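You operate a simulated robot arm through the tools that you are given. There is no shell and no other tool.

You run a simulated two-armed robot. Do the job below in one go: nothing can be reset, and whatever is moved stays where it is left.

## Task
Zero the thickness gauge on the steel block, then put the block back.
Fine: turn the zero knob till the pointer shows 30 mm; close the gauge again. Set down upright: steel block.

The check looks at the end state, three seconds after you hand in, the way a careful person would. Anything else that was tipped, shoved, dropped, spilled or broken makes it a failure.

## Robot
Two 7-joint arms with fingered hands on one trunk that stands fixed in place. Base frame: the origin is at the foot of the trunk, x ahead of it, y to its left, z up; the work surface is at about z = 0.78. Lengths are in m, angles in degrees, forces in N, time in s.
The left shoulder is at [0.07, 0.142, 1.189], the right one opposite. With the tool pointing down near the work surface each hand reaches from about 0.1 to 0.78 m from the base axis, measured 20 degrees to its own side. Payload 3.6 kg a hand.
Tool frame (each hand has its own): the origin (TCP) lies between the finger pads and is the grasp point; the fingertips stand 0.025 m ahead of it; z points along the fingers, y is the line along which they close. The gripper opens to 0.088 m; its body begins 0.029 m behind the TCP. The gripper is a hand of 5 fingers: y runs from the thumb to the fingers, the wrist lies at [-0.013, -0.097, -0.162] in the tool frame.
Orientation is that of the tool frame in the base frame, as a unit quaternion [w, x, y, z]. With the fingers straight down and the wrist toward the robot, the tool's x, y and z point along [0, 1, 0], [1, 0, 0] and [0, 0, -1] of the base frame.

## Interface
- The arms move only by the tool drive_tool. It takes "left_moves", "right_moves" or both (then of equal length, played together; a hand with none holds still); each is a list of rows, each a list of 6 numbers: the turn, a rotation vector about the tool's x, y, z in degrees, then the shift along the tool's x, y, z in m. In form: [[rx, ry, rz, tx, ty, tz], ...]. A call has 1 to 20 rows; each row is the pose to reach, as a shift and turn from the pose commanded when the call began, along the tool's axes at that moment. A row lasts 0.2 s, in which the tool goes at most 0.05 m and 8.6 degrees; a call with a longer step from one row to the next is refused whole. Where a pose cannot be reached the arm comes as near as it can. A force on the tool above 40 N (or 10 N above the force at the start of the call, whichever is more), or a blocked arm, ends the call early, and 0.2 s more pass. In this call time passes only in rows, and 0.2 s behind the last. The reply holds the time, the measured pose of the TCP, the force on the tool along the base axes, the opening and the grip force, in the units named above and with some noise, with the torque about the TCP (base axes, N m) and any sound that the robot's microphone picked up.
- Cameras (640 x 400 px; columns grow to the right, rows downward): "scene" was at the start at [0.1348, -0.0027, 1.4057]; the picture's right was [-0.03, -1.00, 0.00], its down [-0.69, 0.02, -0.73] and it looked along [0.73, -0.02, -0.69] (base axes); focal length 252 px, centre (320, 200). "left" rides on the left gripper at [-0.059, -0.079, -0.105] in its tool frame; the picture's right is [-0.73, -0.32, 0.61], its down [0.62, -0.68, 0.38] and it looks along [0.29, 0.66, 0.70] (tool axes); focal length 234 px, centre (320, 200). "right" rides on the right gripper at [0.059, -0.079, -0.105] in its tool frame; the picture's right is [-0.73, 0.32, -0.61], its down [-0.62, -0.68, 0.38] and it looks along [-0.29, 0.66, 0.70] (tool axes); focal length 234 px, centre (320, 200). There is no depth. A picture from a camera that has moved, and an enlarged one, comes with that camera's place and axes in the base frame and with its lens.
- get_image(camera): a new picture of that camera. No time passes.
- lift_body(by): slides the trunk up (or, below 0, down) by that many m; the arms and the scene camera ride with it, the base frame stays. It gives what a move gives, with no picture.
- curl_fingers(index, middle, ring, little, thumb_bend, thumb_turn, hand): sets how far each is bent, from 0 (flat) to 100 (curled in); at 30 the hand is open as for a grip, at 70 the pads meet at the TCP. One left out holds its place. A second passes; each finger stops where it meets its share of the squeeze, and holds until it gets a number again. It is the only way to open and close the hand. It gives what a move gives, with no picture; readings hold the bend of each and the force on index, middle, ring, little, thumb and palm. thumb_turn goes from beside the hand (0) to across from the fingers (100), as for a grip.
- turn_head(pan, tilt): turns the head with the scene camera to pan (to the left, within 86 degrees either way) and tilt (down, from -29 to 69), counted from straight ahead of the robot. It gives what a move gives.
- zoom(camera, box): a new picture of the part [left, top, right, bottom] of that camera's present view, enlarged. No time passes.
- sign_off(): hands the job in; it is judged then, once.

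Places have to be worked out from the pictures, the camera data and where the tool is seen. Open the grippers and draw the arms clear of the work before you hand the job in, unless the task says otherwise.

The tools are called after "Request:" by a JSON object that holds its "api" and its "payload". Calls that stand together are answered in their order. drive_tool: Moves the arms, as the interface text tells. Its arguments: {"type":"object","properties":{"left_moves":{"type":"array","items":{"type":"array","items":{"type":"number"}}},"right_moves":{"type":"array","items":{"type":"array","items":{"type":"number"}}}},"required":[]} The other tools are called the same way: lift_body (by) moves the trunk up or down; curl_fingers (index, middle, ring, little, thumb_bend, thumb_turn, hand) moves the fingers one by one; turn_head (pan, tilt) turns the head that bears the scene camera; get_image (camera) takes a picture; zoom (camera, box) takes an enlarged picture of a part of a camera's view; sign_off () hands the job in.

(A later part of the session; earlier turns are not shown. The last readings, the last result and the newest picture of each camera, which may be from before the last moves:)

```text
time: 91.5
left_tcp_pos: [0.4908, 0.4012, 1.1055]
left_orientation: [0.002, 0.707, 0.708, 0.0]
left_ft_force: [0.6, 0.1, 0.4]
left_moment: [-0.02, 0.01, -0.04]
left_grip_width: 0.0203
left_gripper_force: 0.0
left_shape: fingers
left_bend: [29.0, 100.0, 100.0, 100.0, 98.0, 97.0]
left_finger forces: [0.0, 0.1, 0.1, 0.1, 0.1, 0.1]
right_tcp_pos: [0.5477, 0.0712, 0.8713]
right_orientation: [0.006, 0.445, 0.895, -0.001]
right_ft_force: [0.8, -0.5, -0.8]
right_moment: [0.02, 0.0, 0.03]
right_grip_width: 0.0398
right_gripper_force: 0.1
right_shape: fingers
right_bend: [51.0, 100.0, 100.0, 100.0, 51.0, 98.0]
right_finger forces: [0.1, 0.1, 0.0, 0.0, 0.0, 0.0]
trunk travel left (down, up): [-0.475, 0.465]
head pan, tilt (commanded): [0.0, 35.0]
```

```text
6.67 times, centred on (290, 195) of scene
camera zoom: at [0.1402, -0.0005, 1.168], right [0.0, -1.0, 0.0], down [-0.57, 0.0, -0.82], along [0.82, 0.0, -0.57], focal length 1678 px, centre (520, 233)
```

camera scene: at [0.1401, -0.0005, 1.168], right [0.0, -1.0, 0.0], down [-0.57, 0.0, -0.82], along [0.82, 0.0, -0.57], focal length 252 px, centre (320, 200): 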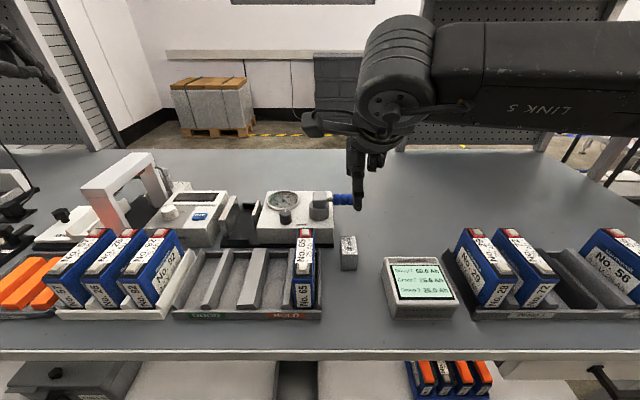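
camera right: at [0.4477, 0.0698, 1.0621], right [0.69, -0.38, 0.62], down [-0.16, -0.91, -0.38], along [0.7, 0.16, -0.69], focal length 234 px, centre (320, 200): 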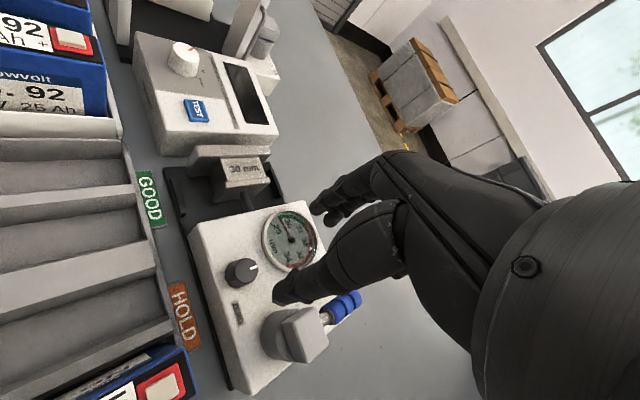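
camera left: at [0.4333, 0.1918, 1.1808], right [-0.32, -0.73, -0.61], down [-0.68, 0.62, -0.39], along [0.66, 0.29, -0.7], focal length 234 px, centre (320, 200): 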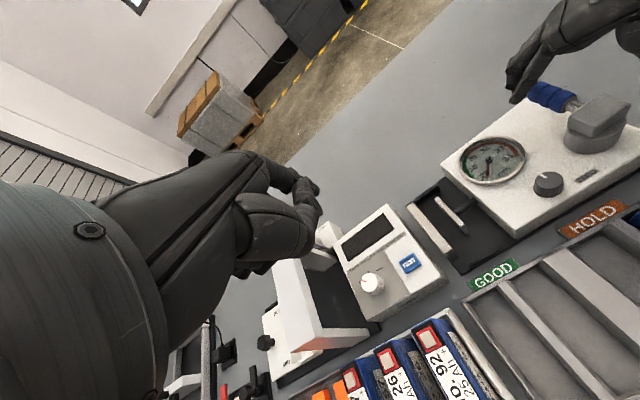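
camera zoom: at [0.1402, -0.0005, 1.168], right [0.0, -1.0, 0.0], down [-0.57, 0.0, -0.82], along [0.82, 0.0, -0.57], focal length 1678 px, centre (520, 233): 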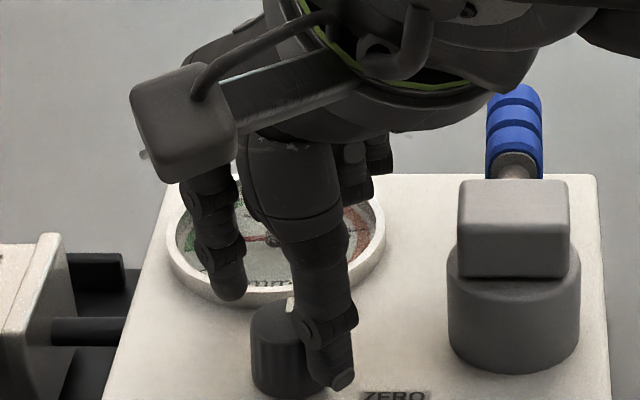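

Index and thumb straddle the knob evenly (midpoint (0.543, 0.072)). I close to just short of the knob so the index clears the dial rim, then lower 5 mm more.

Request:
{"api": "curl_fingers", "payload": {"hand": "right", "index": 56, "thumb_bend": 55}}

Request:
{"api": "drive_tool", "payload": {"right_moves": [[0, 0, 0, 0, 0, 0.003], [0, 0, 0, 0, 0, 0.006]]}}

Request:
{"api": "zoom", "payload": {"camera": "right", "box": [200, 150, 400, 310]}}

Request:
{"api": "zoom", "payload": {"camera": "scene", "box": [250, 165, 330, 225]}}

```text
time: 92.5
left_tcp_pos: [0.4926, 0.4017, 1.1051]
left_orientation: [0.001, 0.707, 0.707, 0.0]
left_ft_force: [0.3, 0.7, 0.6]
left_moment: [0.02, 0.0, 0.01]
left_grip_width: 0.0205
left_gripper_force: 0.0
left_shape: fingers
left_bend: [29.0, 100.0, 100.0, 100.0, 98.0, 97.0]
left_finger forces: [0.0, 0.1, 0.1, 0.0, 0.0, 0.1]
right_tcp_pos: [0.5474, 0.0725, 0.8707]
right_orientation: [0.006, 0.445, 0.895, -0.002]
right_ft_force: [-1.1, -0.8, -0.1]
right_moment: [0.0, -0.02, -0.02]
right_grip_width: 0.032
right_gripper_force: 0.6
right_shape: fingers
right_bend: [56.0, 100.0, 100.0, 100.0, 53.0, 98.0]
right_finger forces: [0.1, 0.1, 0.1, 0.1, 1.3, 0.1]
trunk travel left (down, up): [-0.475, 0.465]
head pan, tilt (commanded): [0.0, 35.0]
```

```text
time: 93.1
left_tcp_pos: [0.4912, 0.4006, 1.1051]
left_orientation: [0.0, 0.708, 0.707, 0.0]
left_ft_force: [-0.1, -0.3, -0.1]
left_moment: [-0.01, -0.03, 0.01]
left_grip_width: 0.0203
left_gripper_force: 0.0
left_shape: fingers
left_bend: [29.0, 100.0, 100.0, 100.0, 98.0, 97.0]
left_finger forces: [0.1, 0.0, 0.0, 0.0, 0.1, 0.0]
right_tcp_pos: [0.5466, 0.0724, 0.8659]
right_orientation: [0.006, 0.445, 0.896, -0.002]
right_ft_force: [-0.9, -0.2, 1.5]
right_moment: [-0.03, 0.07, 0.01]
right_grip_width: 0.0323
right_gripper_force: 1.1
right_shape: fingers
right_bend: [56.0, 100.0, 100.0, 100.0, 53.0, 99.0]
right_finger forces: [0.1, 0.1, 0.1, 0.0, 1.3, 0.0]
trunk travel left (down, up): [-0.475, 0.465]
head pan, tilt (commanded): [0.0, 35.0]
```

```text
2.50 times, centred on (300, 230) of right
camera zoom: at [0.4497, 0.0725, 0.9683], right [0.69, -0.38, 0.62], down [-0.16, -0.91, -0.38], along [0.7, 0.16, -0.69], focal length 585 px, centre (370, 125)
```

zoom: 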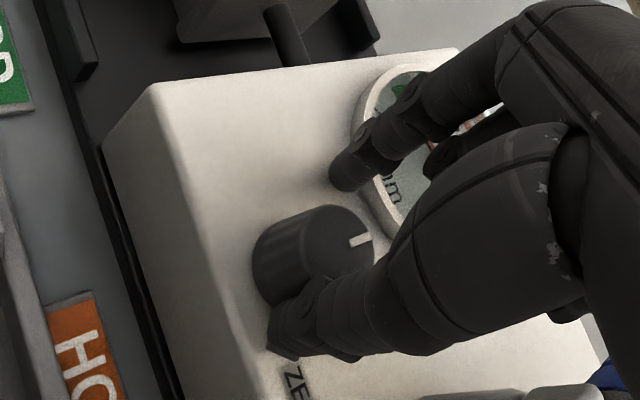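

```text
6.67 times, centred on (290, 195) of scene
camera zoom: at [0.14, -0.0007, 1.168], right [0.0, -1.0, 0.0], down [-0.57, 0.0, -0.82], along [0.82, 0.0, -0.57], focal length 1678 px, centre (520, 233)
```

zoom: 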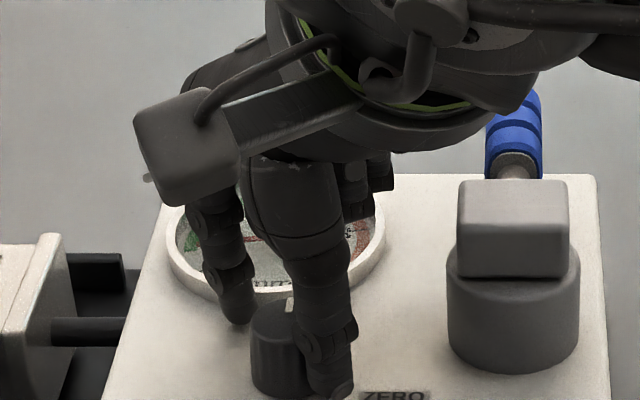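

The thumb already touches the knob. I close the index onto it and set a moderate squeeze.

Request:
{"api": "curl_fingers", "payload": {"hand": "right", "index": 64, "thumb_bend": 58}}

Request:
{"api": "zoom", "payload": {"camera": "right", "box": [200, 150, 400, 310]}}

Request:
{"api": "zoom", "payload": {"camera": "scene", "box": [250, 165, 330, 225]}}

```text
time: 94.1
left_tcp_pos: [0.4914, 0.4014, 1.1052]
left_orientation: [0.001, 0.707, 0.707, 0.0]
left_ft_force: [-0.5, 0.5, -0.7]
left_moment: [-0.03, 0.0, 0.01]
left_grip_width: 0.0206
left_gripper_force: 0.0
left_shape: fingers
left_bend: [29.0, 100.0, 100.0, 100.0, 98.0, 97.0]
left_finger forces: [0.0, 0.1, 0.1, 0.0, 0.0, 0.0]
right_tcp_pos: [0.5481, 0.0718, 0.866]
right_orientation: [0.006, 0.446, 0.895, -0.002]
right_ft_force: [-2.0, -1.5, 0.2]
right_moment: [-0.03, 0.05, 0.01]
right_grip_width: 0.0231
right_gripper_force: 1.7
right_shape: fingers
right_bend: [64.0, 100.0, 100.0, 100.0, 54.0, 99.0]
right_finger forces: [0.0, 0.0, 0.1, 0.0, 2.2, 0.0]
trunk travel left (down, up): [-0.475, 0.465]
head pan, tilt (commanded): [0.0, 35.0]
```

```text
2.50 times, centred on (300, 230) of right
camera zoom: at [0.4497, 0.0724, 0.9685], right [0.69, -0.38, 0.62], down [-0.16, -0.91, -0.38], along [0.71, 0.16, -0.69], focal length 585 px, centre (370, 125)
```

zoom: 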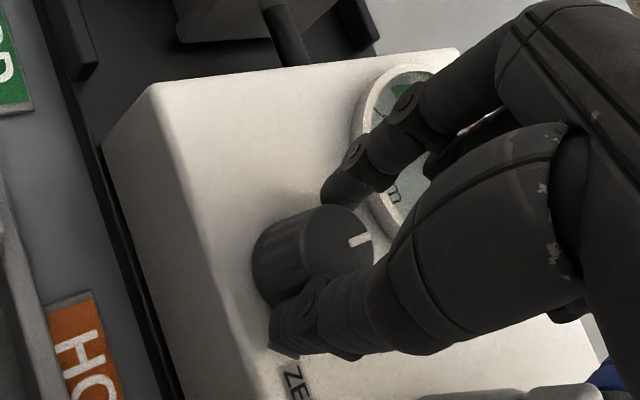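

```text
6.67 times, centred on (290, 195) of scene
camera zoom: at [0.1398, -0.0008, 1.168], right [0.0, -1.0, 0.0], down [-0.57, 0.0, -0.82], along [0.82, 0.0, -0.57], focal length 1678 px, centre (520, 233)
```

zoom: 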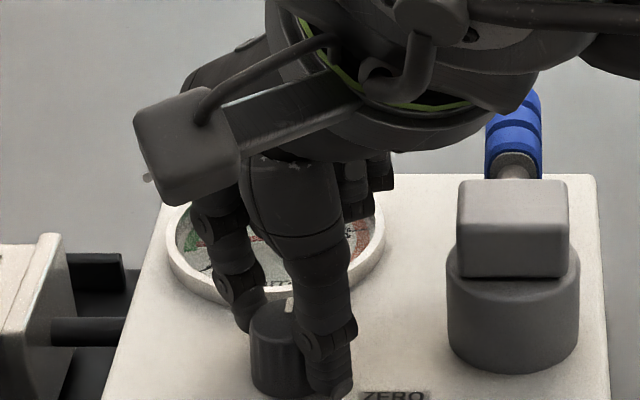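

The index is nearly on the knob. I close it the rest of the way.

Request:
{"api": "curl_fingers", "payload": {"hand": "right", "index": 74, "thumb_bend": 62}}

Request:
{"api": "zoom", "payload": {"camera": "right", "box": [200, 150, 400, 310]}}

Request:
{"api": "zoom", "payload": {"camera": "scene", "box": [250, 165, 330, 225]}}

```text
time: 95.1
left_tcp_pos: [0.4923, 0.4013, 1.1047]
left_orientation: [0.002, 0.707, 0.707, -0.001]
left_ft_force: [-0.3, 0.6, -1.5]
left_moment: [0.0, -0.01, -0.01]
left_grip_width: 0.0205
left_gripper_force: 0.0
left_shape: fingers
left_bend: [29.0, 100.0, 100.0, 100.0, 98.0, 97.0]
left_finger forces: [0.1, 0.0, 0.0, 0.0, 0.1, 0.1]
right_tcp_pos: [0.5475, 0.0725, 0.8659]
right_orientation: [0.005, 0.446, 0.895, -0.003]
right_ft_force: [-1.3, -1.4, -1.7]
right_moment: [-0.04, 0.02, -0.02]
right_grip_width: 0.0159
right_gripper_force: 4.6
right_shape: fingers
right_bend: [73.0, 100.0, 100.0, 100.0, 55.0, 99.0]
right_finger forces: [4.0, 0.0, 0.0, 0.0, 5.2, 0.0]
trunk travel left (down, up): [-0.475, 0.465]
head pan, tilt (commanded): [0.0, 35.0]
```

```text
2.50 times, centred on (300, 230) of right
camera zoom: at [0.45, 0.0726, 0.9683], right [0.69, -0.38, 0.62], down [-0.16, -0.91, -0.38], along [0.7, 0.16, -0.69], focal length 585 px, centre (370, 125)
```

zoom: 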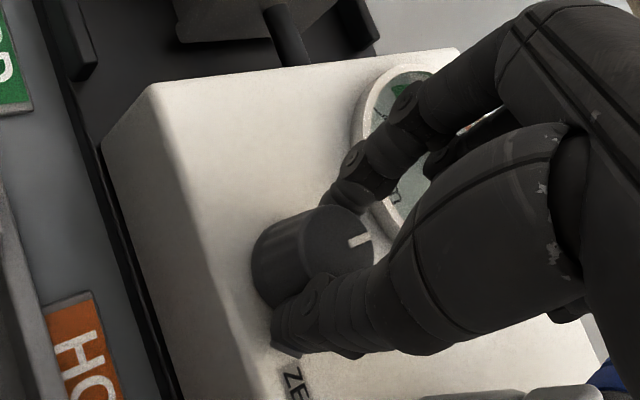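

```text
6.67 times, centred on (290, 195) of scene
camera zoom: at [0.1403, -0.0006, 1.168], right [0.0, -1.0, 0.0], down [-0.57, 0.0, -0.82], along [0.82, 0.0, -0.57], focal length 1678 px, centre (520, 233)
```

zoom: 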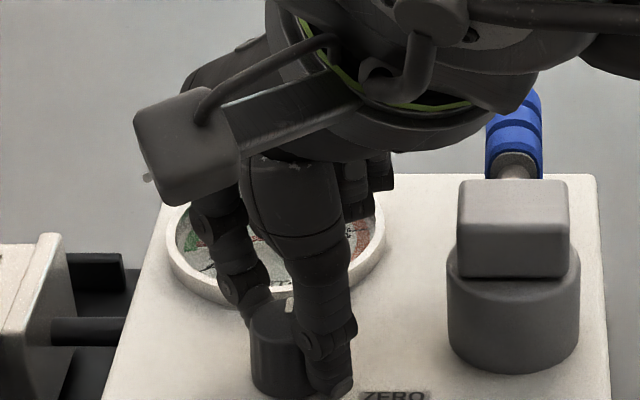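

The knob is held (index 4.0, thumb 5.2 N). To watch the pointer while turning, I yaw the left hand so its camera looks at the dial from the left.

Request:
{"api": "drive_tool", "payload": {"left_moves": [[0, 0, 8, -0.01, 0, 0], [0, 0, 16, -0.02, 0, 0], [0, 0, 24, -0.03, 0, 0], [0, 0, 32, -0.04, 0, 0], [0, 0, 40, -0.05, 0, 0], [0, 0, 48, -0.06, 0, 0], [0, 0, 56, -0.07, 0, 0], [0, 0, 64, -0.08, 0, 0]]}}

Request:
{"api": "get_image", "payload": {"camera": "left"}}

```text
time: 96.9
left_tcp_pos: [0.4821, 0.3008, 1.0747]
left_orientation: [0.002, 0.974, 0.226, 0.003]
left_ft_force: [0.2, 0.4, 0.1]
left_moment: [-0.03, 0.02, -0.01]
left_grip_width: 0.0205
left_gripper_force: 0.0
left_shape: fingers
left_bend: [29.0, 100.0, 100.0, 100.0, 98.0, 97.0]
left_finger forces: [0.0, 0.1, 0.1, 0.1, 0.0, 0.0]
left hand out of reach, approached as far as the arm can: row 7, 8
right_tcp_pos: [0.548, 0.0725, 0.8648]
right_orientation: [0.005, 0.445, 0.895, -0.003]
right_ft_force: [-0.7, -1.6, -2.0]
right_moment: [-0.05, 0.06, 0.01]
right_grip_width: 0.016
right_gripper_force: 4.3
right_shape: fingers
right_bend: [73.0, 100.0, 100.0, 100.0, 55.0, 99.0]
right_finger forces: [4.1, 0.1, 0.1, 0.1, 4.9, 0.1]
trunk travel left (down, up): [-0.475, 0.465]
head pan, tilt (commanded): [0.0, 35.0]
```

```text
taken
camera left: at [0.3932, 0.3447, 1.1792], right [-0.79, -0.03, -0.61], down [0.26, 0.89, -0.38], along [0.56, -0.46, -0.69], focal length 234 px, centre (320, 200)
```

left: 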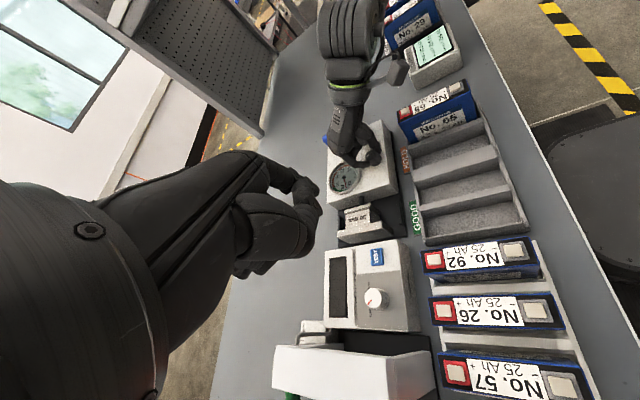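

The left camera now sees the dial from the other side. I zoom on it for a baseline reading before turning.

Request:
{"api": "zoom", "payload": {"camera": "left", "box": [315, 140, 395, 220]}}

Request:
{"api": "zoom", "payload": {"camera": "left", "box": [325, 158, 369, 200]}}

```text
5.00 times, centred on (355, 180) of left
camera zoom: at [0.3932, 0.3447, 1.1792], right [-0.79, -0.03, -0.61], down [0.26, 0.89, -0.38], along [0.56, -0.46, -0.69], focal length 1171 px, centre (145, 300)
```

zoom: 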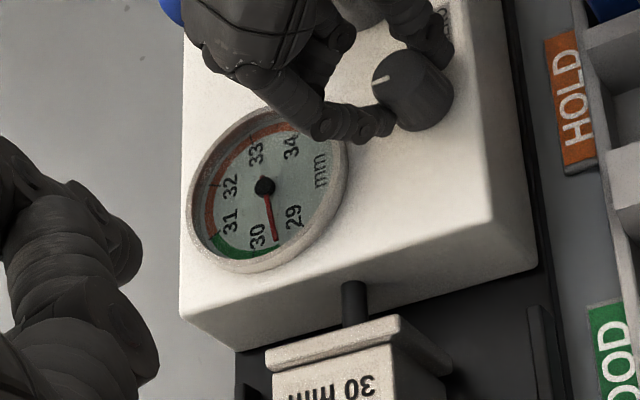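

```text
9.52 times, centred on (347, 179) of left
camera zoom: at [0.3932, 0.3447, 1.1792], right [-0.79, -0.03, -0.61], down [0.26, 0.89, -0.38], along [0.56, -0.46, -0.69], focal length 2230 px, centre (63, 400)
```

zoom: 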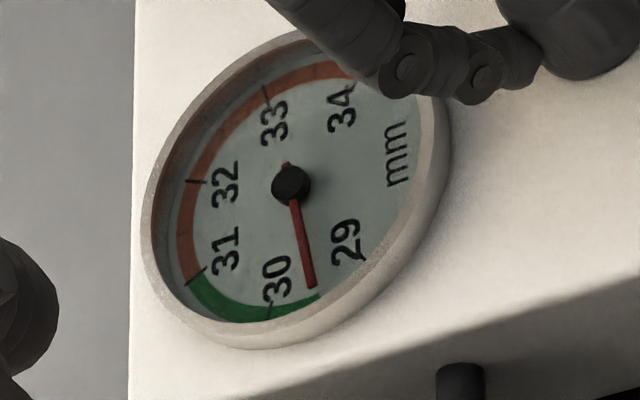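

The left camera gives an excellent view: the pointer is just short of the green band's start, about 29.5. I turn the knob a small step clockwise (+8°) and compare.

Request:
{"api": "drive_tool", "payload": {"right_moves": [[0, 0, 4, -0.0003, -0.0001, 0], [0, 0, 8, -0.0007, -0.0003, 0]]}}

Request:
{"api": "zoom", "payload": {"camera": "left", "box": [325, 158, 369, 200]}}

Request:
{"api": "zoom", "payload": {"camera": "left", "box": [345, 130, 405, 180]}}

```text
time: 97.5
left_tcp_pos: [0.4815, 0.3009, 1.0749]
left_orientation: [0.002, 0.974, 0.226, 0.004]
left_ft_force: [-0.7, 0.7, 1.1]
left_moment: [-0.01, 0.01, 0.03]
left_grip_width: 0.0204
left_gripper_force: 0.0
left_shape: fingers
left_bend: [29.0, 100.0, 100.0, 100.0, 98.0, 97.0]
left_finger forces: [0.0, 0.0, 0.1, 0.0, 0.1, 0.0]
right_tcp_pos: [0.5479, 0.0711, 0.8654]
right_orientation: [0.006, 0.507, 0.862, -0.002]
right_ft_force: [-1.3, -0.4, -1.8]
right_moment: [-0.07, -0.01, 0.06]
right_grip_width: 0.0159
right_gripper_force: 4.7
right_shape: fingers
right_bend: [73.0, 100.0, 100.0, 100.0, 55.0, 100.0]
right_finger forces: [3.7, 0.0, 0.0, 0.0, 5.6, 0.0]
trunk travel left (down, up): [-0.475, 0.465]
head pan, tilt (commanded): [0.0, 35.0]
```

```text
9.52 times, centred on (347, 179) of left
camera zoom: at [0.3928, 0.3451, 1.1794], right [-0.79, -0.03, -0.61], down [0.26, 0.89, -0.38], along [0.56, -0.46, -0.69], focal length 2230 px, centre (63, 400)
```

zoom: 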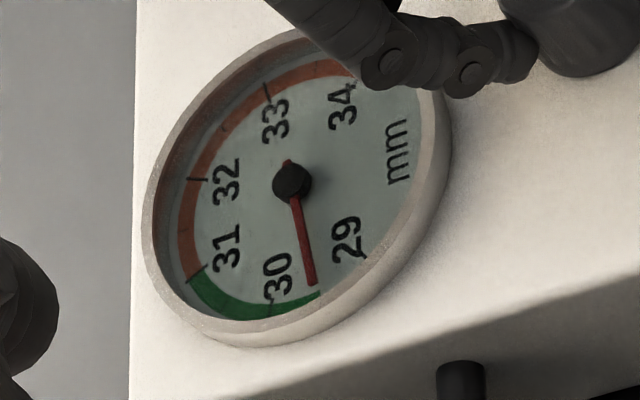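

```text
8.00 times, centred on (375, 155) of left
camera zoom: at [0.3928, 0.3451, 1.1794], right [-0.79, -0.03, -0.61], down [0.26, 0.89, -0.38], along [0.56, -0.46, -0.69], focal length 1873 px, centre (-120, 560)
```

zoom: 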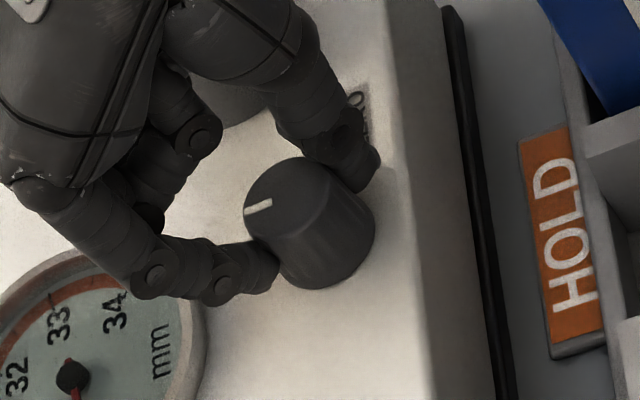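

Not much changed yet; 8° may just be taken up by finger compliance. I continue turning clockwise to about 25° total.

Request:
{"api": "drive_tool", "payload": {"right_moves": [[0, 0, 6, -0.0006, -0.0002, 0], [0, 0, 12, -0.0011, -0.0006, 0], [0, 0, 17, -0.0015, -0.0009, 0]]}}

Request:
{"api": "zoom", "payload": {"camera": "left", "box": [325, 158, 369, 200]}}

Request:
{"api": "zoom", "payload": {"camera": "left", "box": [345, 130, 405, 180]}}

```text
time: 98.3
left_tcp_pos: [0.4816, 0.2999, 1.0749]
left_orientation: [0.002, 0.974, 0.226, 0.005]
left_ft_force: [-0.5, 0.2, 0.3]
left_moment: [0.03, 0.01, 0.01]
left_grip_width: 0.0206
left_gripper_force: 0.2
left_shape: fingers
left_bend: [29.0, 100.0, 100.0, 100.0, 98.0, 97.0]
left_finger forces: [0.0, 0.0, 0.0, 0.0, 0.0, 0.1]
right_tcp_pos: [0.5481, 0.0699, 0.8662]
right_orientation: [0.006, 0.63, 0.777, -0.001]
right_ft_force: [-1.3, -3.5, -1.9]
right_moment: [-0.06, 0.04, 0.05]
right_grip_width: 0.0161
right_gripper_force: 4.8
right_shape: fingers
right_bend: [73.0, 100.0, 100.0, 100.0, 55.0, 100.0]
right_finger forces: [3.3, 0.0, 0.0, 0.0, 6.7, 0.0]
trunk travel left (down, up): [-0.475, 0.465]
head pan, tilt (commanded): [0.0, 35.0]
```

```text
9.52 times, centred on (347, 179) of left
camera zoom: at [0.3929, 0.3446, 1.1795], right [-0.79, -0.03, -0.61], down [0.26, 0.89, -0.38], along [0.56, -0.46, -0.69], focal length 2230 px, centre (63, 400)
```

zoom: 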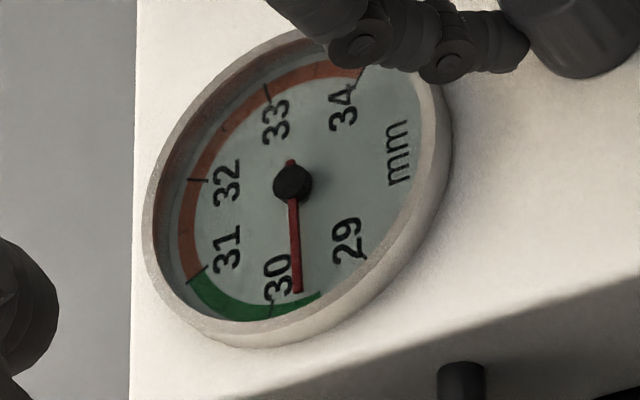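

```text
8.00 times, centred on (375, 155) of left
camera zoom: at [0.3929, 0.3446, 1.1795], right [-0.79, -0.03, -0.61], down [0.26, 0.89, -0.38], along [0.56, -0.46, -0.69], focal length 1873 px, centre (-120, 560)
```

zoom: 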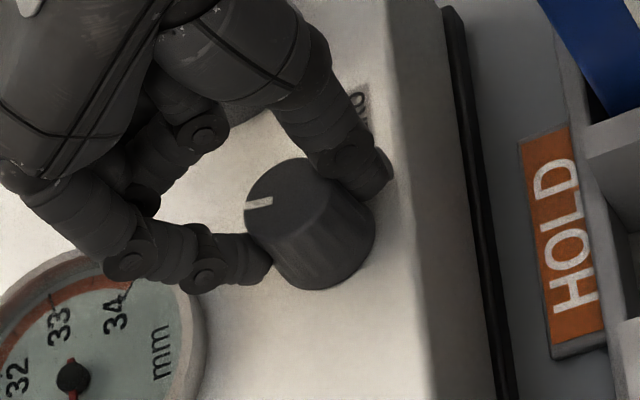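

Turning clockwise raises the pointer: fitting the tick marks gives 29.41 before and 29.58 now. I turn another 12° clockwise.

Request:
{"api": "drive_tool", "payload": {"right_moves": [[0, 0, 6, -0.0005, -0.0003, 0], [0, 0, 12, -0.001, -0.0006, 0]]}}

Request:
{"api": "zoom", "payload": {"camera": "left", "box": [325, 158, 369, 200]}}

Request:
{"api": "zoom", "payload": {"camera": "left", "box": [345, 130, 405, 180]}}

```text
time: 98.9
left_tcp_pos: [0.4813, 0.2995, 1.0755]
left_orientation: [0.002, 0.974, 0.227, 0.004]
left_ft_force: [-0.5, 0.5, 0.6]
left_moment: [0.0, -0.01, -0.02]
left_grip_width: 0.0207
left_gripper_force: 0.1
left_shape: fingers
left_bend: [29.0, 100.0, 100.0, 100.0, 98.0, 97.0]
left_finger forces: [0.1, 0.1, 0.0, 0.0, 0.0, 0.0]
right_tcp_pos: [0.5471, 0.0684, 0.8657]
right_orientation: [0.007, 0.707, 0.707, 0.0]
right_ft_force: [-1.4, -4.8, -2.1]
right_moment: [-0.06, 0.04, 0.05]
right_grip_width: 0.0161
right_gripper_force: 4.4
right_shape: fingers
right_bend: [73.0, 100.0, 100.0, 100.0, 55.0, 100.0]
right_finger forces: [3.5, 0.0, 0.0, 0.0, 5.7, 0.0]
trunk travel left (down, up): [-0.475, 0.465]
head pan, tilt (commanded): [0.0, 35.0]
```

```text
9.52 times, centred on (347, 179) of left
camera zoom: at [0.3929, 0.3447, 1.1795], right [-0.79, -0.03, -0.61], down [0.26, 0.89, -0.38], along [0.56, -0.46, -0.69], focal length 2230 px, centre (63, 400)
```

zoom: 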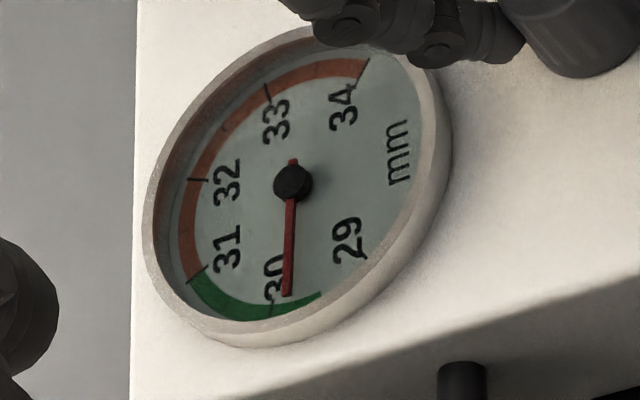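

```text
8.00 times, centred on (375, 155) of left
camera zoom: at [0.3929, 0.3447, 1.1795], right [-0.79, -0.03, -0.61], down [0.26, 0.89, -0.38], along [0.56, -0.46, -0.69], focal length 1873 px, centre (-120, 560)
```

zoom: 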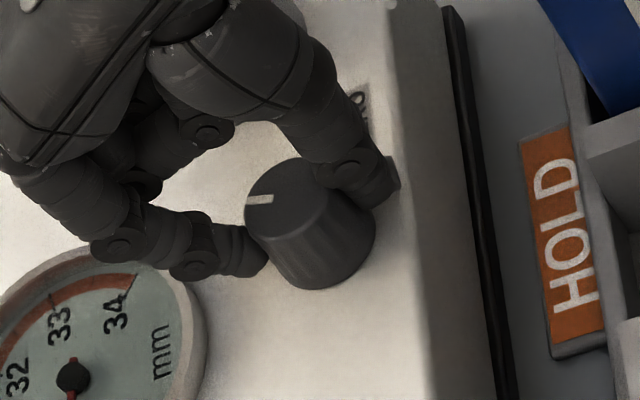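

The reading is now about 29.70 and the fingers slip partly on the knob. I squeeze a bit harder and keep turning clockwise.

Request:
{"api": "curl_fingers", "payload": {"hand": "right", "index": 82, "thumb_bend": 68}}

Request:
{"api": "drive_tool", "payload": {"right_moves": [[0, 0, 6, -0.0005, -0.0003, 0], [0, 0, 12, -0.001, -0.0006, 0]]}}

Request:
{"api": "zoom", "payload": {"camera": "left", "box": [325, 158, 369, 200]}}

Request:
{"api": "zoom", "payload": {"camera": "left", "box": [345, 130, 405, 180]}}

```text
time: 99.9
left_tcp_pos: [0.4812, 0.3012, 1.0745]
left_orientation: [0.002, 0.974, 0.227, 0.003]
left_ft_force: [0.0, -0.4, 0.2]
left_moment: [0.0, -0.03, 0.03]
left_grip_width: 0.0204
left_gripper_force: 0.1
left_shape: fingers
left_bend: [29.0, 100.0, 100.0, 100.0, 98.0, 97.0]
left_finger forces: [0.1, 0.0, 0.1, 0.0, 0.0, 0.0]
right_tcp_pos: [0.547, 0.0679, 0.8655]
right_orientation: [0.006, 0.707, 0.707, 0.0]
right_ft_force: [-1.3, -2.9, -3.6]
right_moment: [-0.1, 0.1, 0.03]
right_grip_width: 0.0155
right_gripper_force: 8.6
right_shape: fingers
right_bend: [76.0, 100.0, 100.0, 100.0, 55.0, 100.0]
right_finger forces: [7.5, 0.1, 0.0, 0.0, 9.3, 0.0]
trunk travel left (down, up): [-0.475, 0.465]
head pan, tilt (commanded): [0.0, 35.0]
```

```text
time: 100.5
left_tcp_pos: [0.4822, 0.3011, 1.075]
left_orientation: [0.002, 0.974, 0.227, 0.003]
left_ft_force: [0.6, 0.4, 0.7]
left_moment: [-0.01, -0.01, 0.03]
left_grip_width: 0.0205
left_gripper_force: 0.1
left_shape: fingers
left_bend: [29.0, 100.0, 100.0, 100.0, 98.0, 97.0]
left_finger forces: [0.0, 0.0, 0.0, 0.0, 0.0, 0.0]
right_tcp_pos: [0.5468, 0.0685, 0.8652]
right_orientation: [0.006, 0.777, 0.63, 0.001]
right_ft_force: [-0.9, -3.1, -4.4]
right_moment: [-0.09, 0.03, 0.06]
right_grip_width: 0.0156
right_gripper_force: 8.2
right_shape: fingers
right_bend: [76.0, 100.0, 100.0, 100.0, 56.0, 100.0]
right_finger forces: [7.8, 0.0, 0.0, 0.1, 9.2, 0.1]
trunk travel left (down, up): [-0.475, 0.465]
head pan, tilt (commanded): [0.0, 35.0]
```

```text
9.52 times, centred on (347, 179) of left
camera zoom: at [0.3934, 0.3447, 1.1793], right [-0.79, -0.03, -0.61], down [0.26, 0.89, -0.38], along [0.56, -0.46, -0.69], focal length 2230 px, centre (63, 400)
```

zoom: 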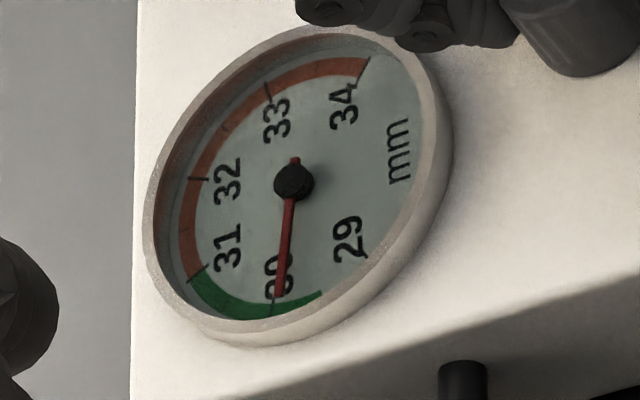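

```text
8.00 times, centred on (375, 155) of left
camera zoom: at [0.3934, 0.3447, 1.1793], right [-0.79, -0.03, -0.61], down [0.26, 0.89, -0.38], along [0.56, -0.46, -0.69], focal length 1873 px, centre (-120, 560)
```

zoom: 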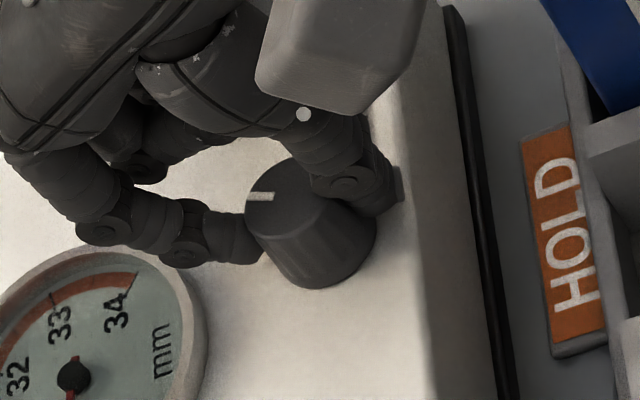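

The reading is about 29.82. I turn another 12° clockwise.

Request:
{"api": "drive_tool", "payload": {"right_moves": [[0, 0, 6, -0.0005, -0.0003, 0], [0, 0, 12, -0.001, -0.0006, 0]]}}

Request:
{"api": "zoom", "payload": {"camera": "left", "box": [325, 158, 369, 200]}}

```text
time: 101.1
left_tcp_pos: [0.4815, 0.2998, 1.0752]
left_orientation: [0.002, 0.974, 0.227, 0.004]
left_ft_force: [0.0, 0.1, -0.1]
left_moment: [0.0, 0.01, 0.02]
left_grip_width: 0.0206
left_gripper_force: 0.1
left_shape: fingers
left_bend: [29.0, 100.0, 100.0, 100.0, 98.0, 97.0]
left_finger forces: [0.0, 0.1, 0.0, 0.0, 0.0, 0.0]
right_tcp_pos: [0.5453, 0.0654, 0.8655]
right_orientation: [0.007, 0.839, 0.544, 0.001]
right_ft_force: [-0.6, -3.9, -3.4]
right_moment: [-0.1, 0.06, 0.08]
right_grip_width: 0.0156
right_gripper_force: 8.7
right_shape: fingers
right_bend: [76.0, 100.0, 100.0, 100.0, 56.0, 100.0]
right_finger forces: [8.3, 0.1, 0.0, 0.0, 9.0, 0.0]
trunk travel left (down, up): [-0.475, 0.465]
head pan, tilt (commanded): [0.0, 35.0]
```

```text
9.52 times, centred on (347, 179) of left
camera zoom: at [0.3934, 0.3444, 1.1794], right [-0.79, -0.03, -0.61], down [0.26, 0.89, -0.38], along [0.56, -0.46, -0.69], focal length 2230 px, centre (63, 400)
```

zoom: 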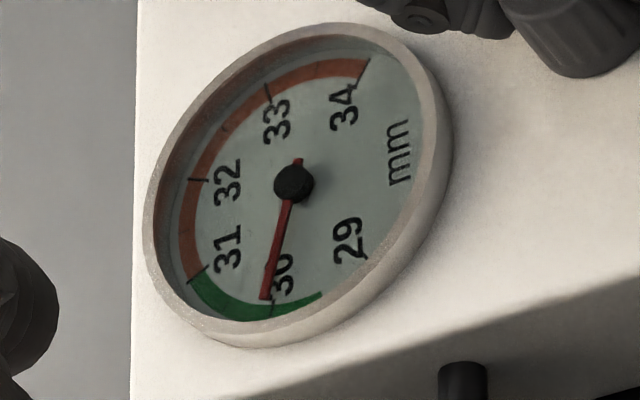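

The pointer is now very close to 30 (I estimate 29.96). I take larger zooms from the left and right cameras for a precise reading.

Request:
{"api": "zoom", "payload": {"camera": "left", "box": [333, 161, 357, 195]}}

Request:
{"api": "zoom", "payload": {"camera": "scene", "box": [262, 183, 310, 213]}}

Request:
{"api": "zoom", "payload": {"camera": "right", "box": [280, 120, 400, 220]}}

```text
11.76 times, centred on (345, 178) of left
camera zoom: at [0.3934, 0.3444, 1.1794], right [-0.79, -0.03, -0.61], down [0.26, 0.89, -0.38], along [0.56, -0.46, -0.69], focal length 2755 px, centre (26, 459)
```

zoom: 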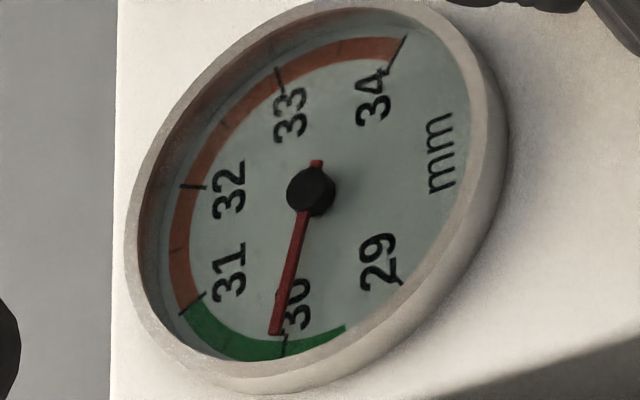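

```text
13.33 times, centred on (286, 198) of scene
camera zoom: at [0.1406, -0.0011, 1.1679], right [0.0, -1.0, 0.0], down [-0.57, 0.0, -0.82], along [0.82, 0.0, -0.57], focal length 3355 px, centre (773, 227)
```

zoom: 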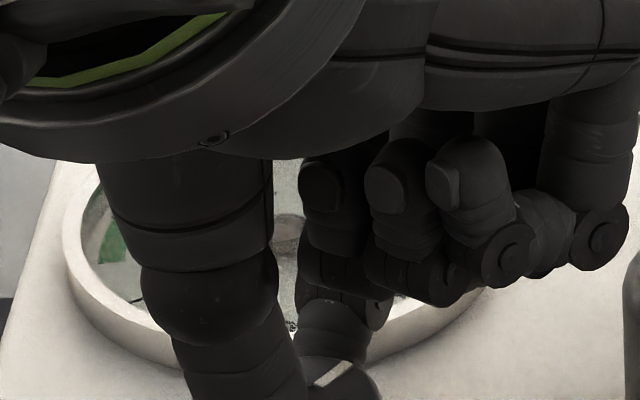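

```text
4.00 times, centred on (340, 170) of right
camera zoom: at [0.4988, 0.1533, 0.968], right [-0.01, -0.79, 0.61], down [-0.87, -0.3, -0.39], along [0.49, -0.54, -0.69], focal length 937 px, centre (240, 320)
```

zoom: 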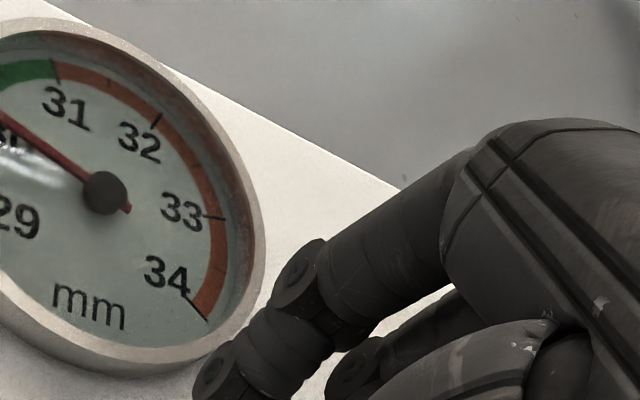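

The left view puts it at about 29.95 and the scene view is blocked by the hand. I look at the dial from the right camera as well.

Request:
{"api": "zoom", "payload": {"camera": "right", "box": [245, 115, 355, 220]}}

Request:
{"api": "zoom", "payload": {"camera": "left", "box": [334, 176, 354, 194]}}

```text
3.81 times, centred on (300, 168) of right
camera zoom: at [0.4988, 0.1533, 0.968], right [-0.01, -0.79, 0.61], down [-0.87, -0.3, -0.39], along [0.49, -0.54, -0.69], focal length 892 px, centre (396, 324)
```

zoom: 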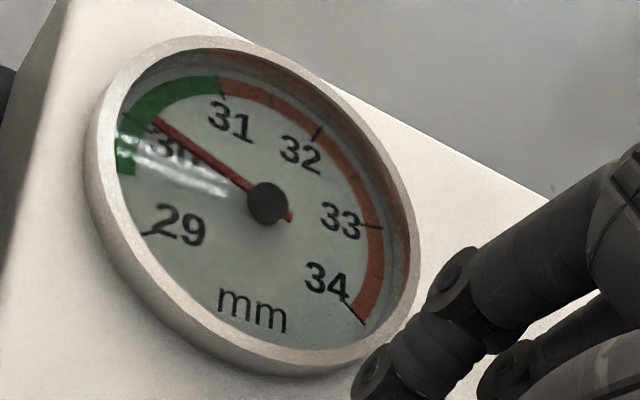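

```text
16.00 times, centred on (344, 185) of left
camera zoom: at [0.3934, 0.3444, 1.1794], right [-0.79, -0.03, -0.61], down [0.26, 0.89, -0.38], along [0.56, -0.46, -0.69], focal length 3747 px, centre (-64, 440)
```

zoom: 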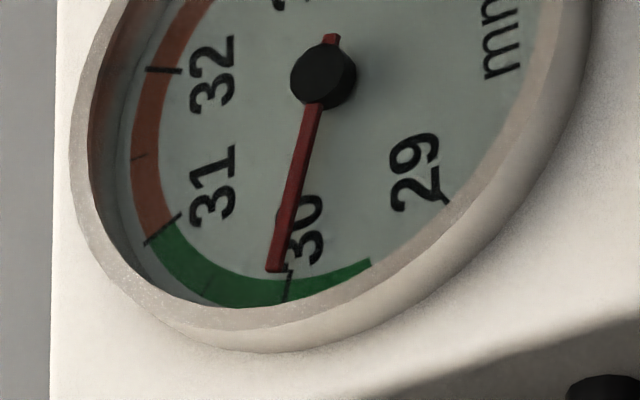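

Working the perspective through from the left camera, the pointer is at 29.96 ± 0.02. I turn a final 3° clockwise.

Request:
{"api": "drive_tool", "payload": {"right_moves": [[0, 0, 3, -0.0002, -0.0001, 0]]}}

Request:
{"api": "zoom", "payload": {"camera": "left", "box": [334, 176, 354, 194]}}

Request:
{"api": "zoom", "payload": {"camera": "left", "box": [333, 161, 357, 195]}}

```text
time: 101.5
left_tcp_pos: [0.4819, 0.2999, 1.0739]
left_orientation: [0.001, 0.974, 0.226, 0.005]
left_ft_force: [0.4, -0.1, -1.3]
left_moment: [-0.03, 0.01, 0.0]
left_grip_width: 0.0204
left_gripper_force: 0.1
left_shape: fingers
left_bend: [29.0, 100.0, 100.0, 100.0, 98.0, 97.0]
left_finger forces: [0.0, 0.0, 0.0, 0.0, 0.0, 0.0]
right_tcp_pos: [0.5451, 0.0659, 0.8655]
right_orientation: [0.006, 0.852, 0.523, 0.001]
right_ft_force: [-1.4, -4.3, -4.6]
right_moment: [-0.08, 0.1, 0.08]
right_grip_width: 0.0155
right_gripper_force: 8.7
right_shape: fingers
right_bend: [76.0, 100.0, 100.0, 100.0, 56.0, 100.0]
right_finger forces: [7.6, 0.0, 0.0, 0.1, 9.4, 0.0]
trunk travel left (down, up): [-0.475, 0.465]
head pan, tilt (commanded): [0.0, 35.0]
```

```text
16.00 times, centred on (344, 185) of left
camera zoom: at [0.3934, 0.3443, 1.1794], right [-0.79, -0.03, -0.61], down [0.26, 0.89, -0.38], along [0.56, -0.46, -0.69], focal length 3747 px, centre (-64, 440)
```

zoom: 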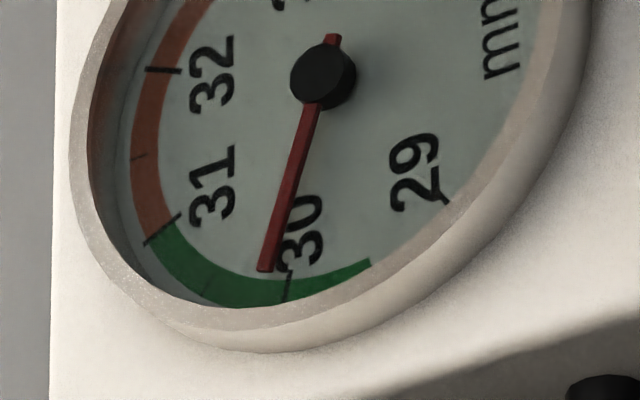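

```text
11.76 times, centred on (345, 178) of left
camera zoom: at [0.3934, 0.3443, 1.1794], right [-0.79, -0.03, -0.61], down [0.26, 0.89, -0.38], along [0.56, -0.46, -0.69], focal length 2755 px, centre (26, 459)
```

zoom: 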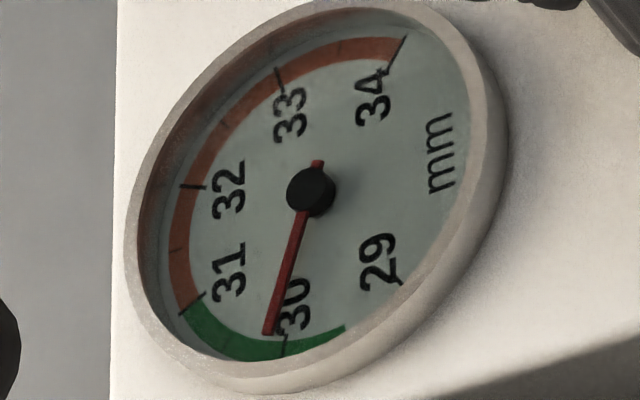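

I now measure about 30.01. I release the knob by opening index and thumb together, and check that the pointer stays.

Request:
{"api": "curl_fingers", "payload": {"hand": "right", "index": 62, "thumb_bend": 48}}

Request:
{"api": "zoom", "payload": {"camera": "left", "box": [334, 176, 354, 194]}}

Request:
{"api": "zoom", "payload": {"camera": "left", "box": [345, 130, 405, 180]}}

```text
time: 102.5
left_tcp_pos: [0.4818, 0.3017, 1.0757]
left_orientation: [0.002, 0.974, 0.228, 0.004]
left_ft_force: [0.6, -0.3, -0.8]
left_moment: [0.05, 0.0, 0.01]
left_grip_width: 0.0208
left_gripper_force: 0.0
left_shape: fingers
left_bend: [29.0, 100.0, 100.0, 100.0, 98.0, 97.0]
left_finger forces: [0.0, 0.0, 0.0, 0.0, 0.0, 0.0]
right_tcp_pos: [0.5451, 0.0665, 0.8667]
right_orientation: [0.007, 0.852, 0.523, 0.001]
right_ft_force: [0.6, 0.7, -0.1]
right_moment: [0.01, 0.02, 0.02]
right_grip_width: 0.0302
right_gripper_force: 0.0
right_shape: fingers
right_bend: [62.0, 100.0, 100.0, 100.0, 48.0, 98.0]
right_finger forces: [0.0, 0.0, 0.1, 0.0, 0.0, 0.0]
trunk travel left (down, up): [-0.475, 0.465]
head pan, tilt (commanded): [0.0, 35.0]
```

```text
16.00 times, centred on (344, 185) of left
camera zoom: at [0.393, 0.3451, 1.1794], right [-0.79, -0.03, -0.61], down [0.26, 0.89, -0.38], along [0.56, -0.46, -0.69], focal length 3747 px, centre (-64, 440)
```

zoom: 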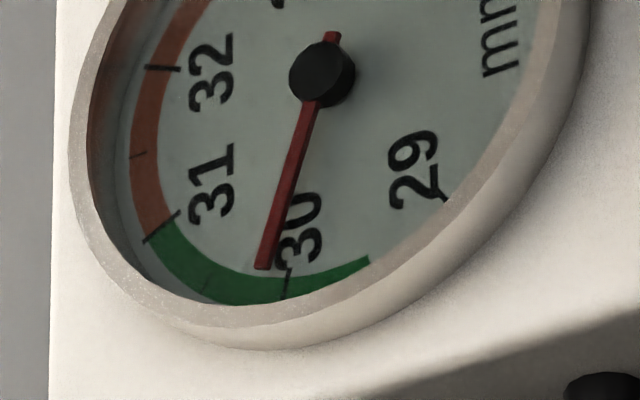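

```text
8.00 times, centred on (375, 155) of left
camera zoom: at [0.393, 0.3451, 1.1794], right [-0.79, -0.03, -0.61], down [0.26, 0.89, -0.38], along [0.56, -0.46, -0.69], focal length 1873 px, centre (-120, 560)
```

zoom: 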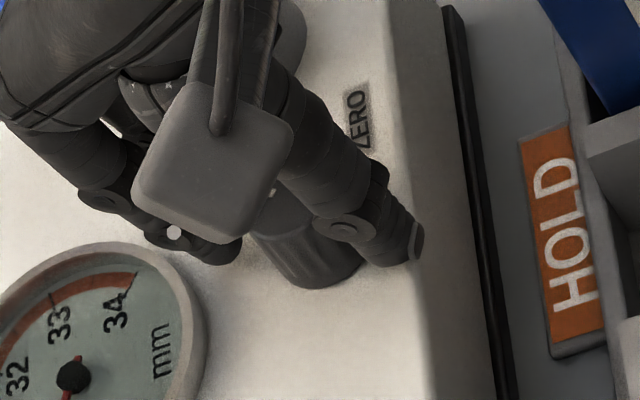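

The fingers are off the knob and the pointer looks nearly unchanged. I lift the hand clear to read the dial from the scene camera as well.

Request:
{"api": "drive_tool", "payload": {"right_moves": [[0, 0, 0, 0, 0, -0.02], [0, 0, 0, 0, 0, -0.05], [0, 0, 0, 0, 0, -0.09], [0, 0, -8, -0.04, 0, -0.1], [0, 0, -16, -0.08, 0, -0.1], [0, 0, -24, -0.12, 0, -0.1]]}}

Request:
{"api": "zoom", "payload": {"camera": "scene", "box": [262, 183, 310, 213]}}

Request:
{"api": "zoom", "payload": {"camera": "left", "box": [333, 161, 357, 195]}}

Request:
{"api": "get_image", "payload": {"camera": "right"}}

```text
time: 103.9
left_tcp_pos: [0.4818, 0.2993, 1.0753]
left_orientation: [0.001, 0.974, 0.227, 0.004]
left_ft_force: [1.0, -0.1, 0.5]
left_moment: [0.04, 0.0, 0.0]
left_grip_width: 0.0205
left_gripper_force: 0.0
left_shape: fingers
left_bend: [29.0, 100.0, 100.0, 100.0, 98.0, 97.0]
left_finger forces: [0.1, 0.0, 0.0, 0.0, 0.1, 0.0]
right_tcp_pos: [0.4903, -0.0396, 0.9673]
right_orientation: [0.007, 0.724, 0.69, 0.002]
right_ft_force: [0.5, -0.9, -0.2]
right_moment: [0.05, 0.01, -0.03]
right_grip_width: 0.0305
right_gripper_force: 0.1
right_shape: fingers
right_bend: [62.0, 100.0, 100.0, 100.0, 48.0, 98.0]
right_finger forces: [0.1, 0.1, 0.1, 0.0, 0.1, 0.0]
trunk travel left (down, up): [-0.475, 0.465]
head pan, tilt (commanded): [0.0, 35.0]
```

```text
13.33 times, centred on (286, 198) of scene
camera zoom: at [0.14, -0.0027, 1.168], right [0.0, -1.0, 0.0], down [-0.57, 0.0, -0.82], along [0.82, 0.0, -0.57], focal length 3355 px, centre (773, 227)
```

zoom: 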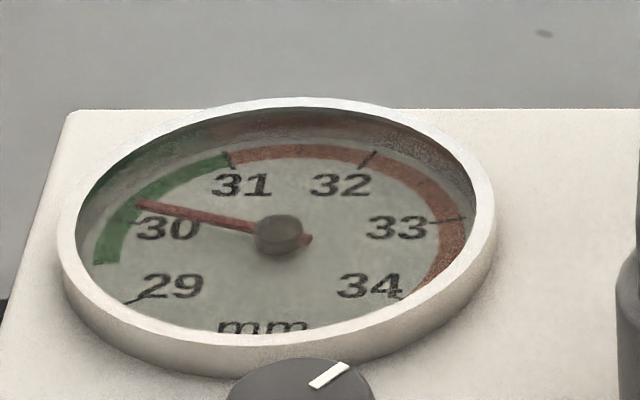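

```text
11.76 times, centred on (345, 178) of left
camera zoom: at [0.3927, 0.3428, 1.1803], right [-0.79, -0.03, -0.61], down [0.26, 0.89, -0.38], along [0.56, -0.46, -0.69], focal length 2755 px, centre (26, 459)
```

zoom: 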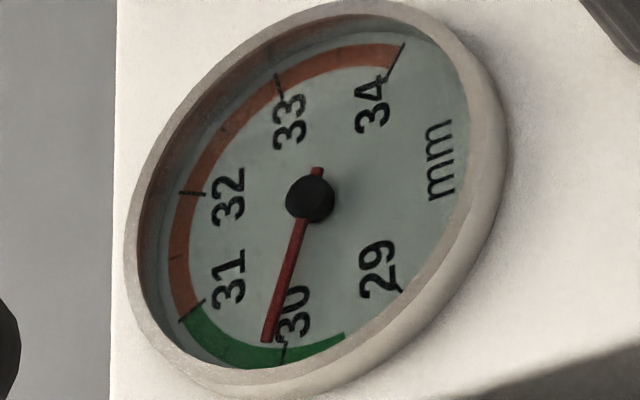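

```text
taken
camera right: at [0.4153, 0.0234, 1.0691], right [0.28, -0.74, 0.62], down [-0.71, -0.59, -0.39], along [0.65, -0.33, -0.69], focal length 234 px, centre (320, 200)
```

right: 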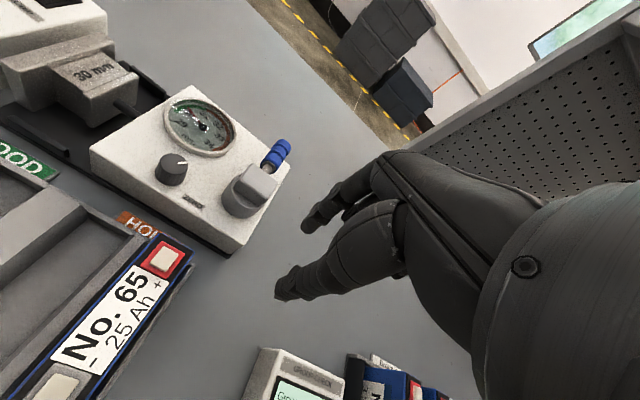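

Scene and left cameras agree on 30.01–30.02 mm. Before opening the gauge I check that the block was seated flush between the jaws, so that the reading is a true one.

Request:
{"api": "zoom", "payload": {"camera": "scene", "box": [228, 185, 272, 240]}}

Request:
{"api": "zoom", "payload": {"camera": "left", "box": [330, 195, 410, 250]}}

Request:
{"api": "zoom", "payload": {"camera": "right", "box": [20, 40, 150, 140]}}

```text
7.27 times, centred on (250, 212) of scene
camera zoom: at [0.14, -0.0027, 1.168], right [0.0, -1.0, 0.0], down [-0.57, 0.0, -0.82], along [0.82, 0.0, -0.57], focal length 1830 px, centre (829, 109)
```

zoom: 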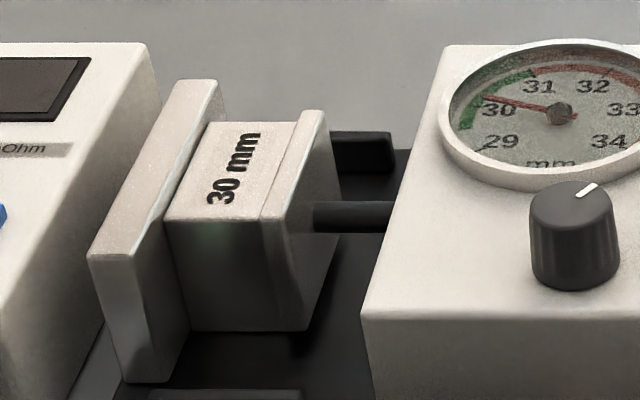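

```text
7.27 times, centred on (370, 222) of left
camera zoom: at [0.3927, 0.3428, 1.1803], right [-0.79, -0.03, -0.61], down [0.26, 0.89, -0.38], along [0.56, -0.46, -0.69], focal length 1703 px, centre (-44, 36)
```

zoom: 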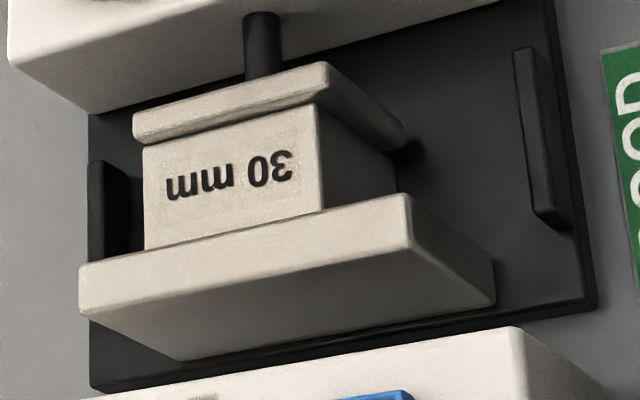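

```text
4.00 times, centred on (85, 90) of right
camera zoom: at [0.4153, 0.0234, 1.0691], right [0.28, -0.74, 0.62], down [-0.71, -0.59, -0.39], along [0.65, -0.33, -0.69], focal length 937 px, centre (1260, 640)
```

zoom: 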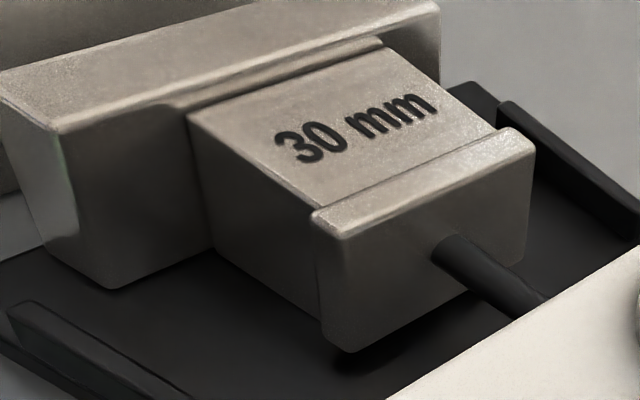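

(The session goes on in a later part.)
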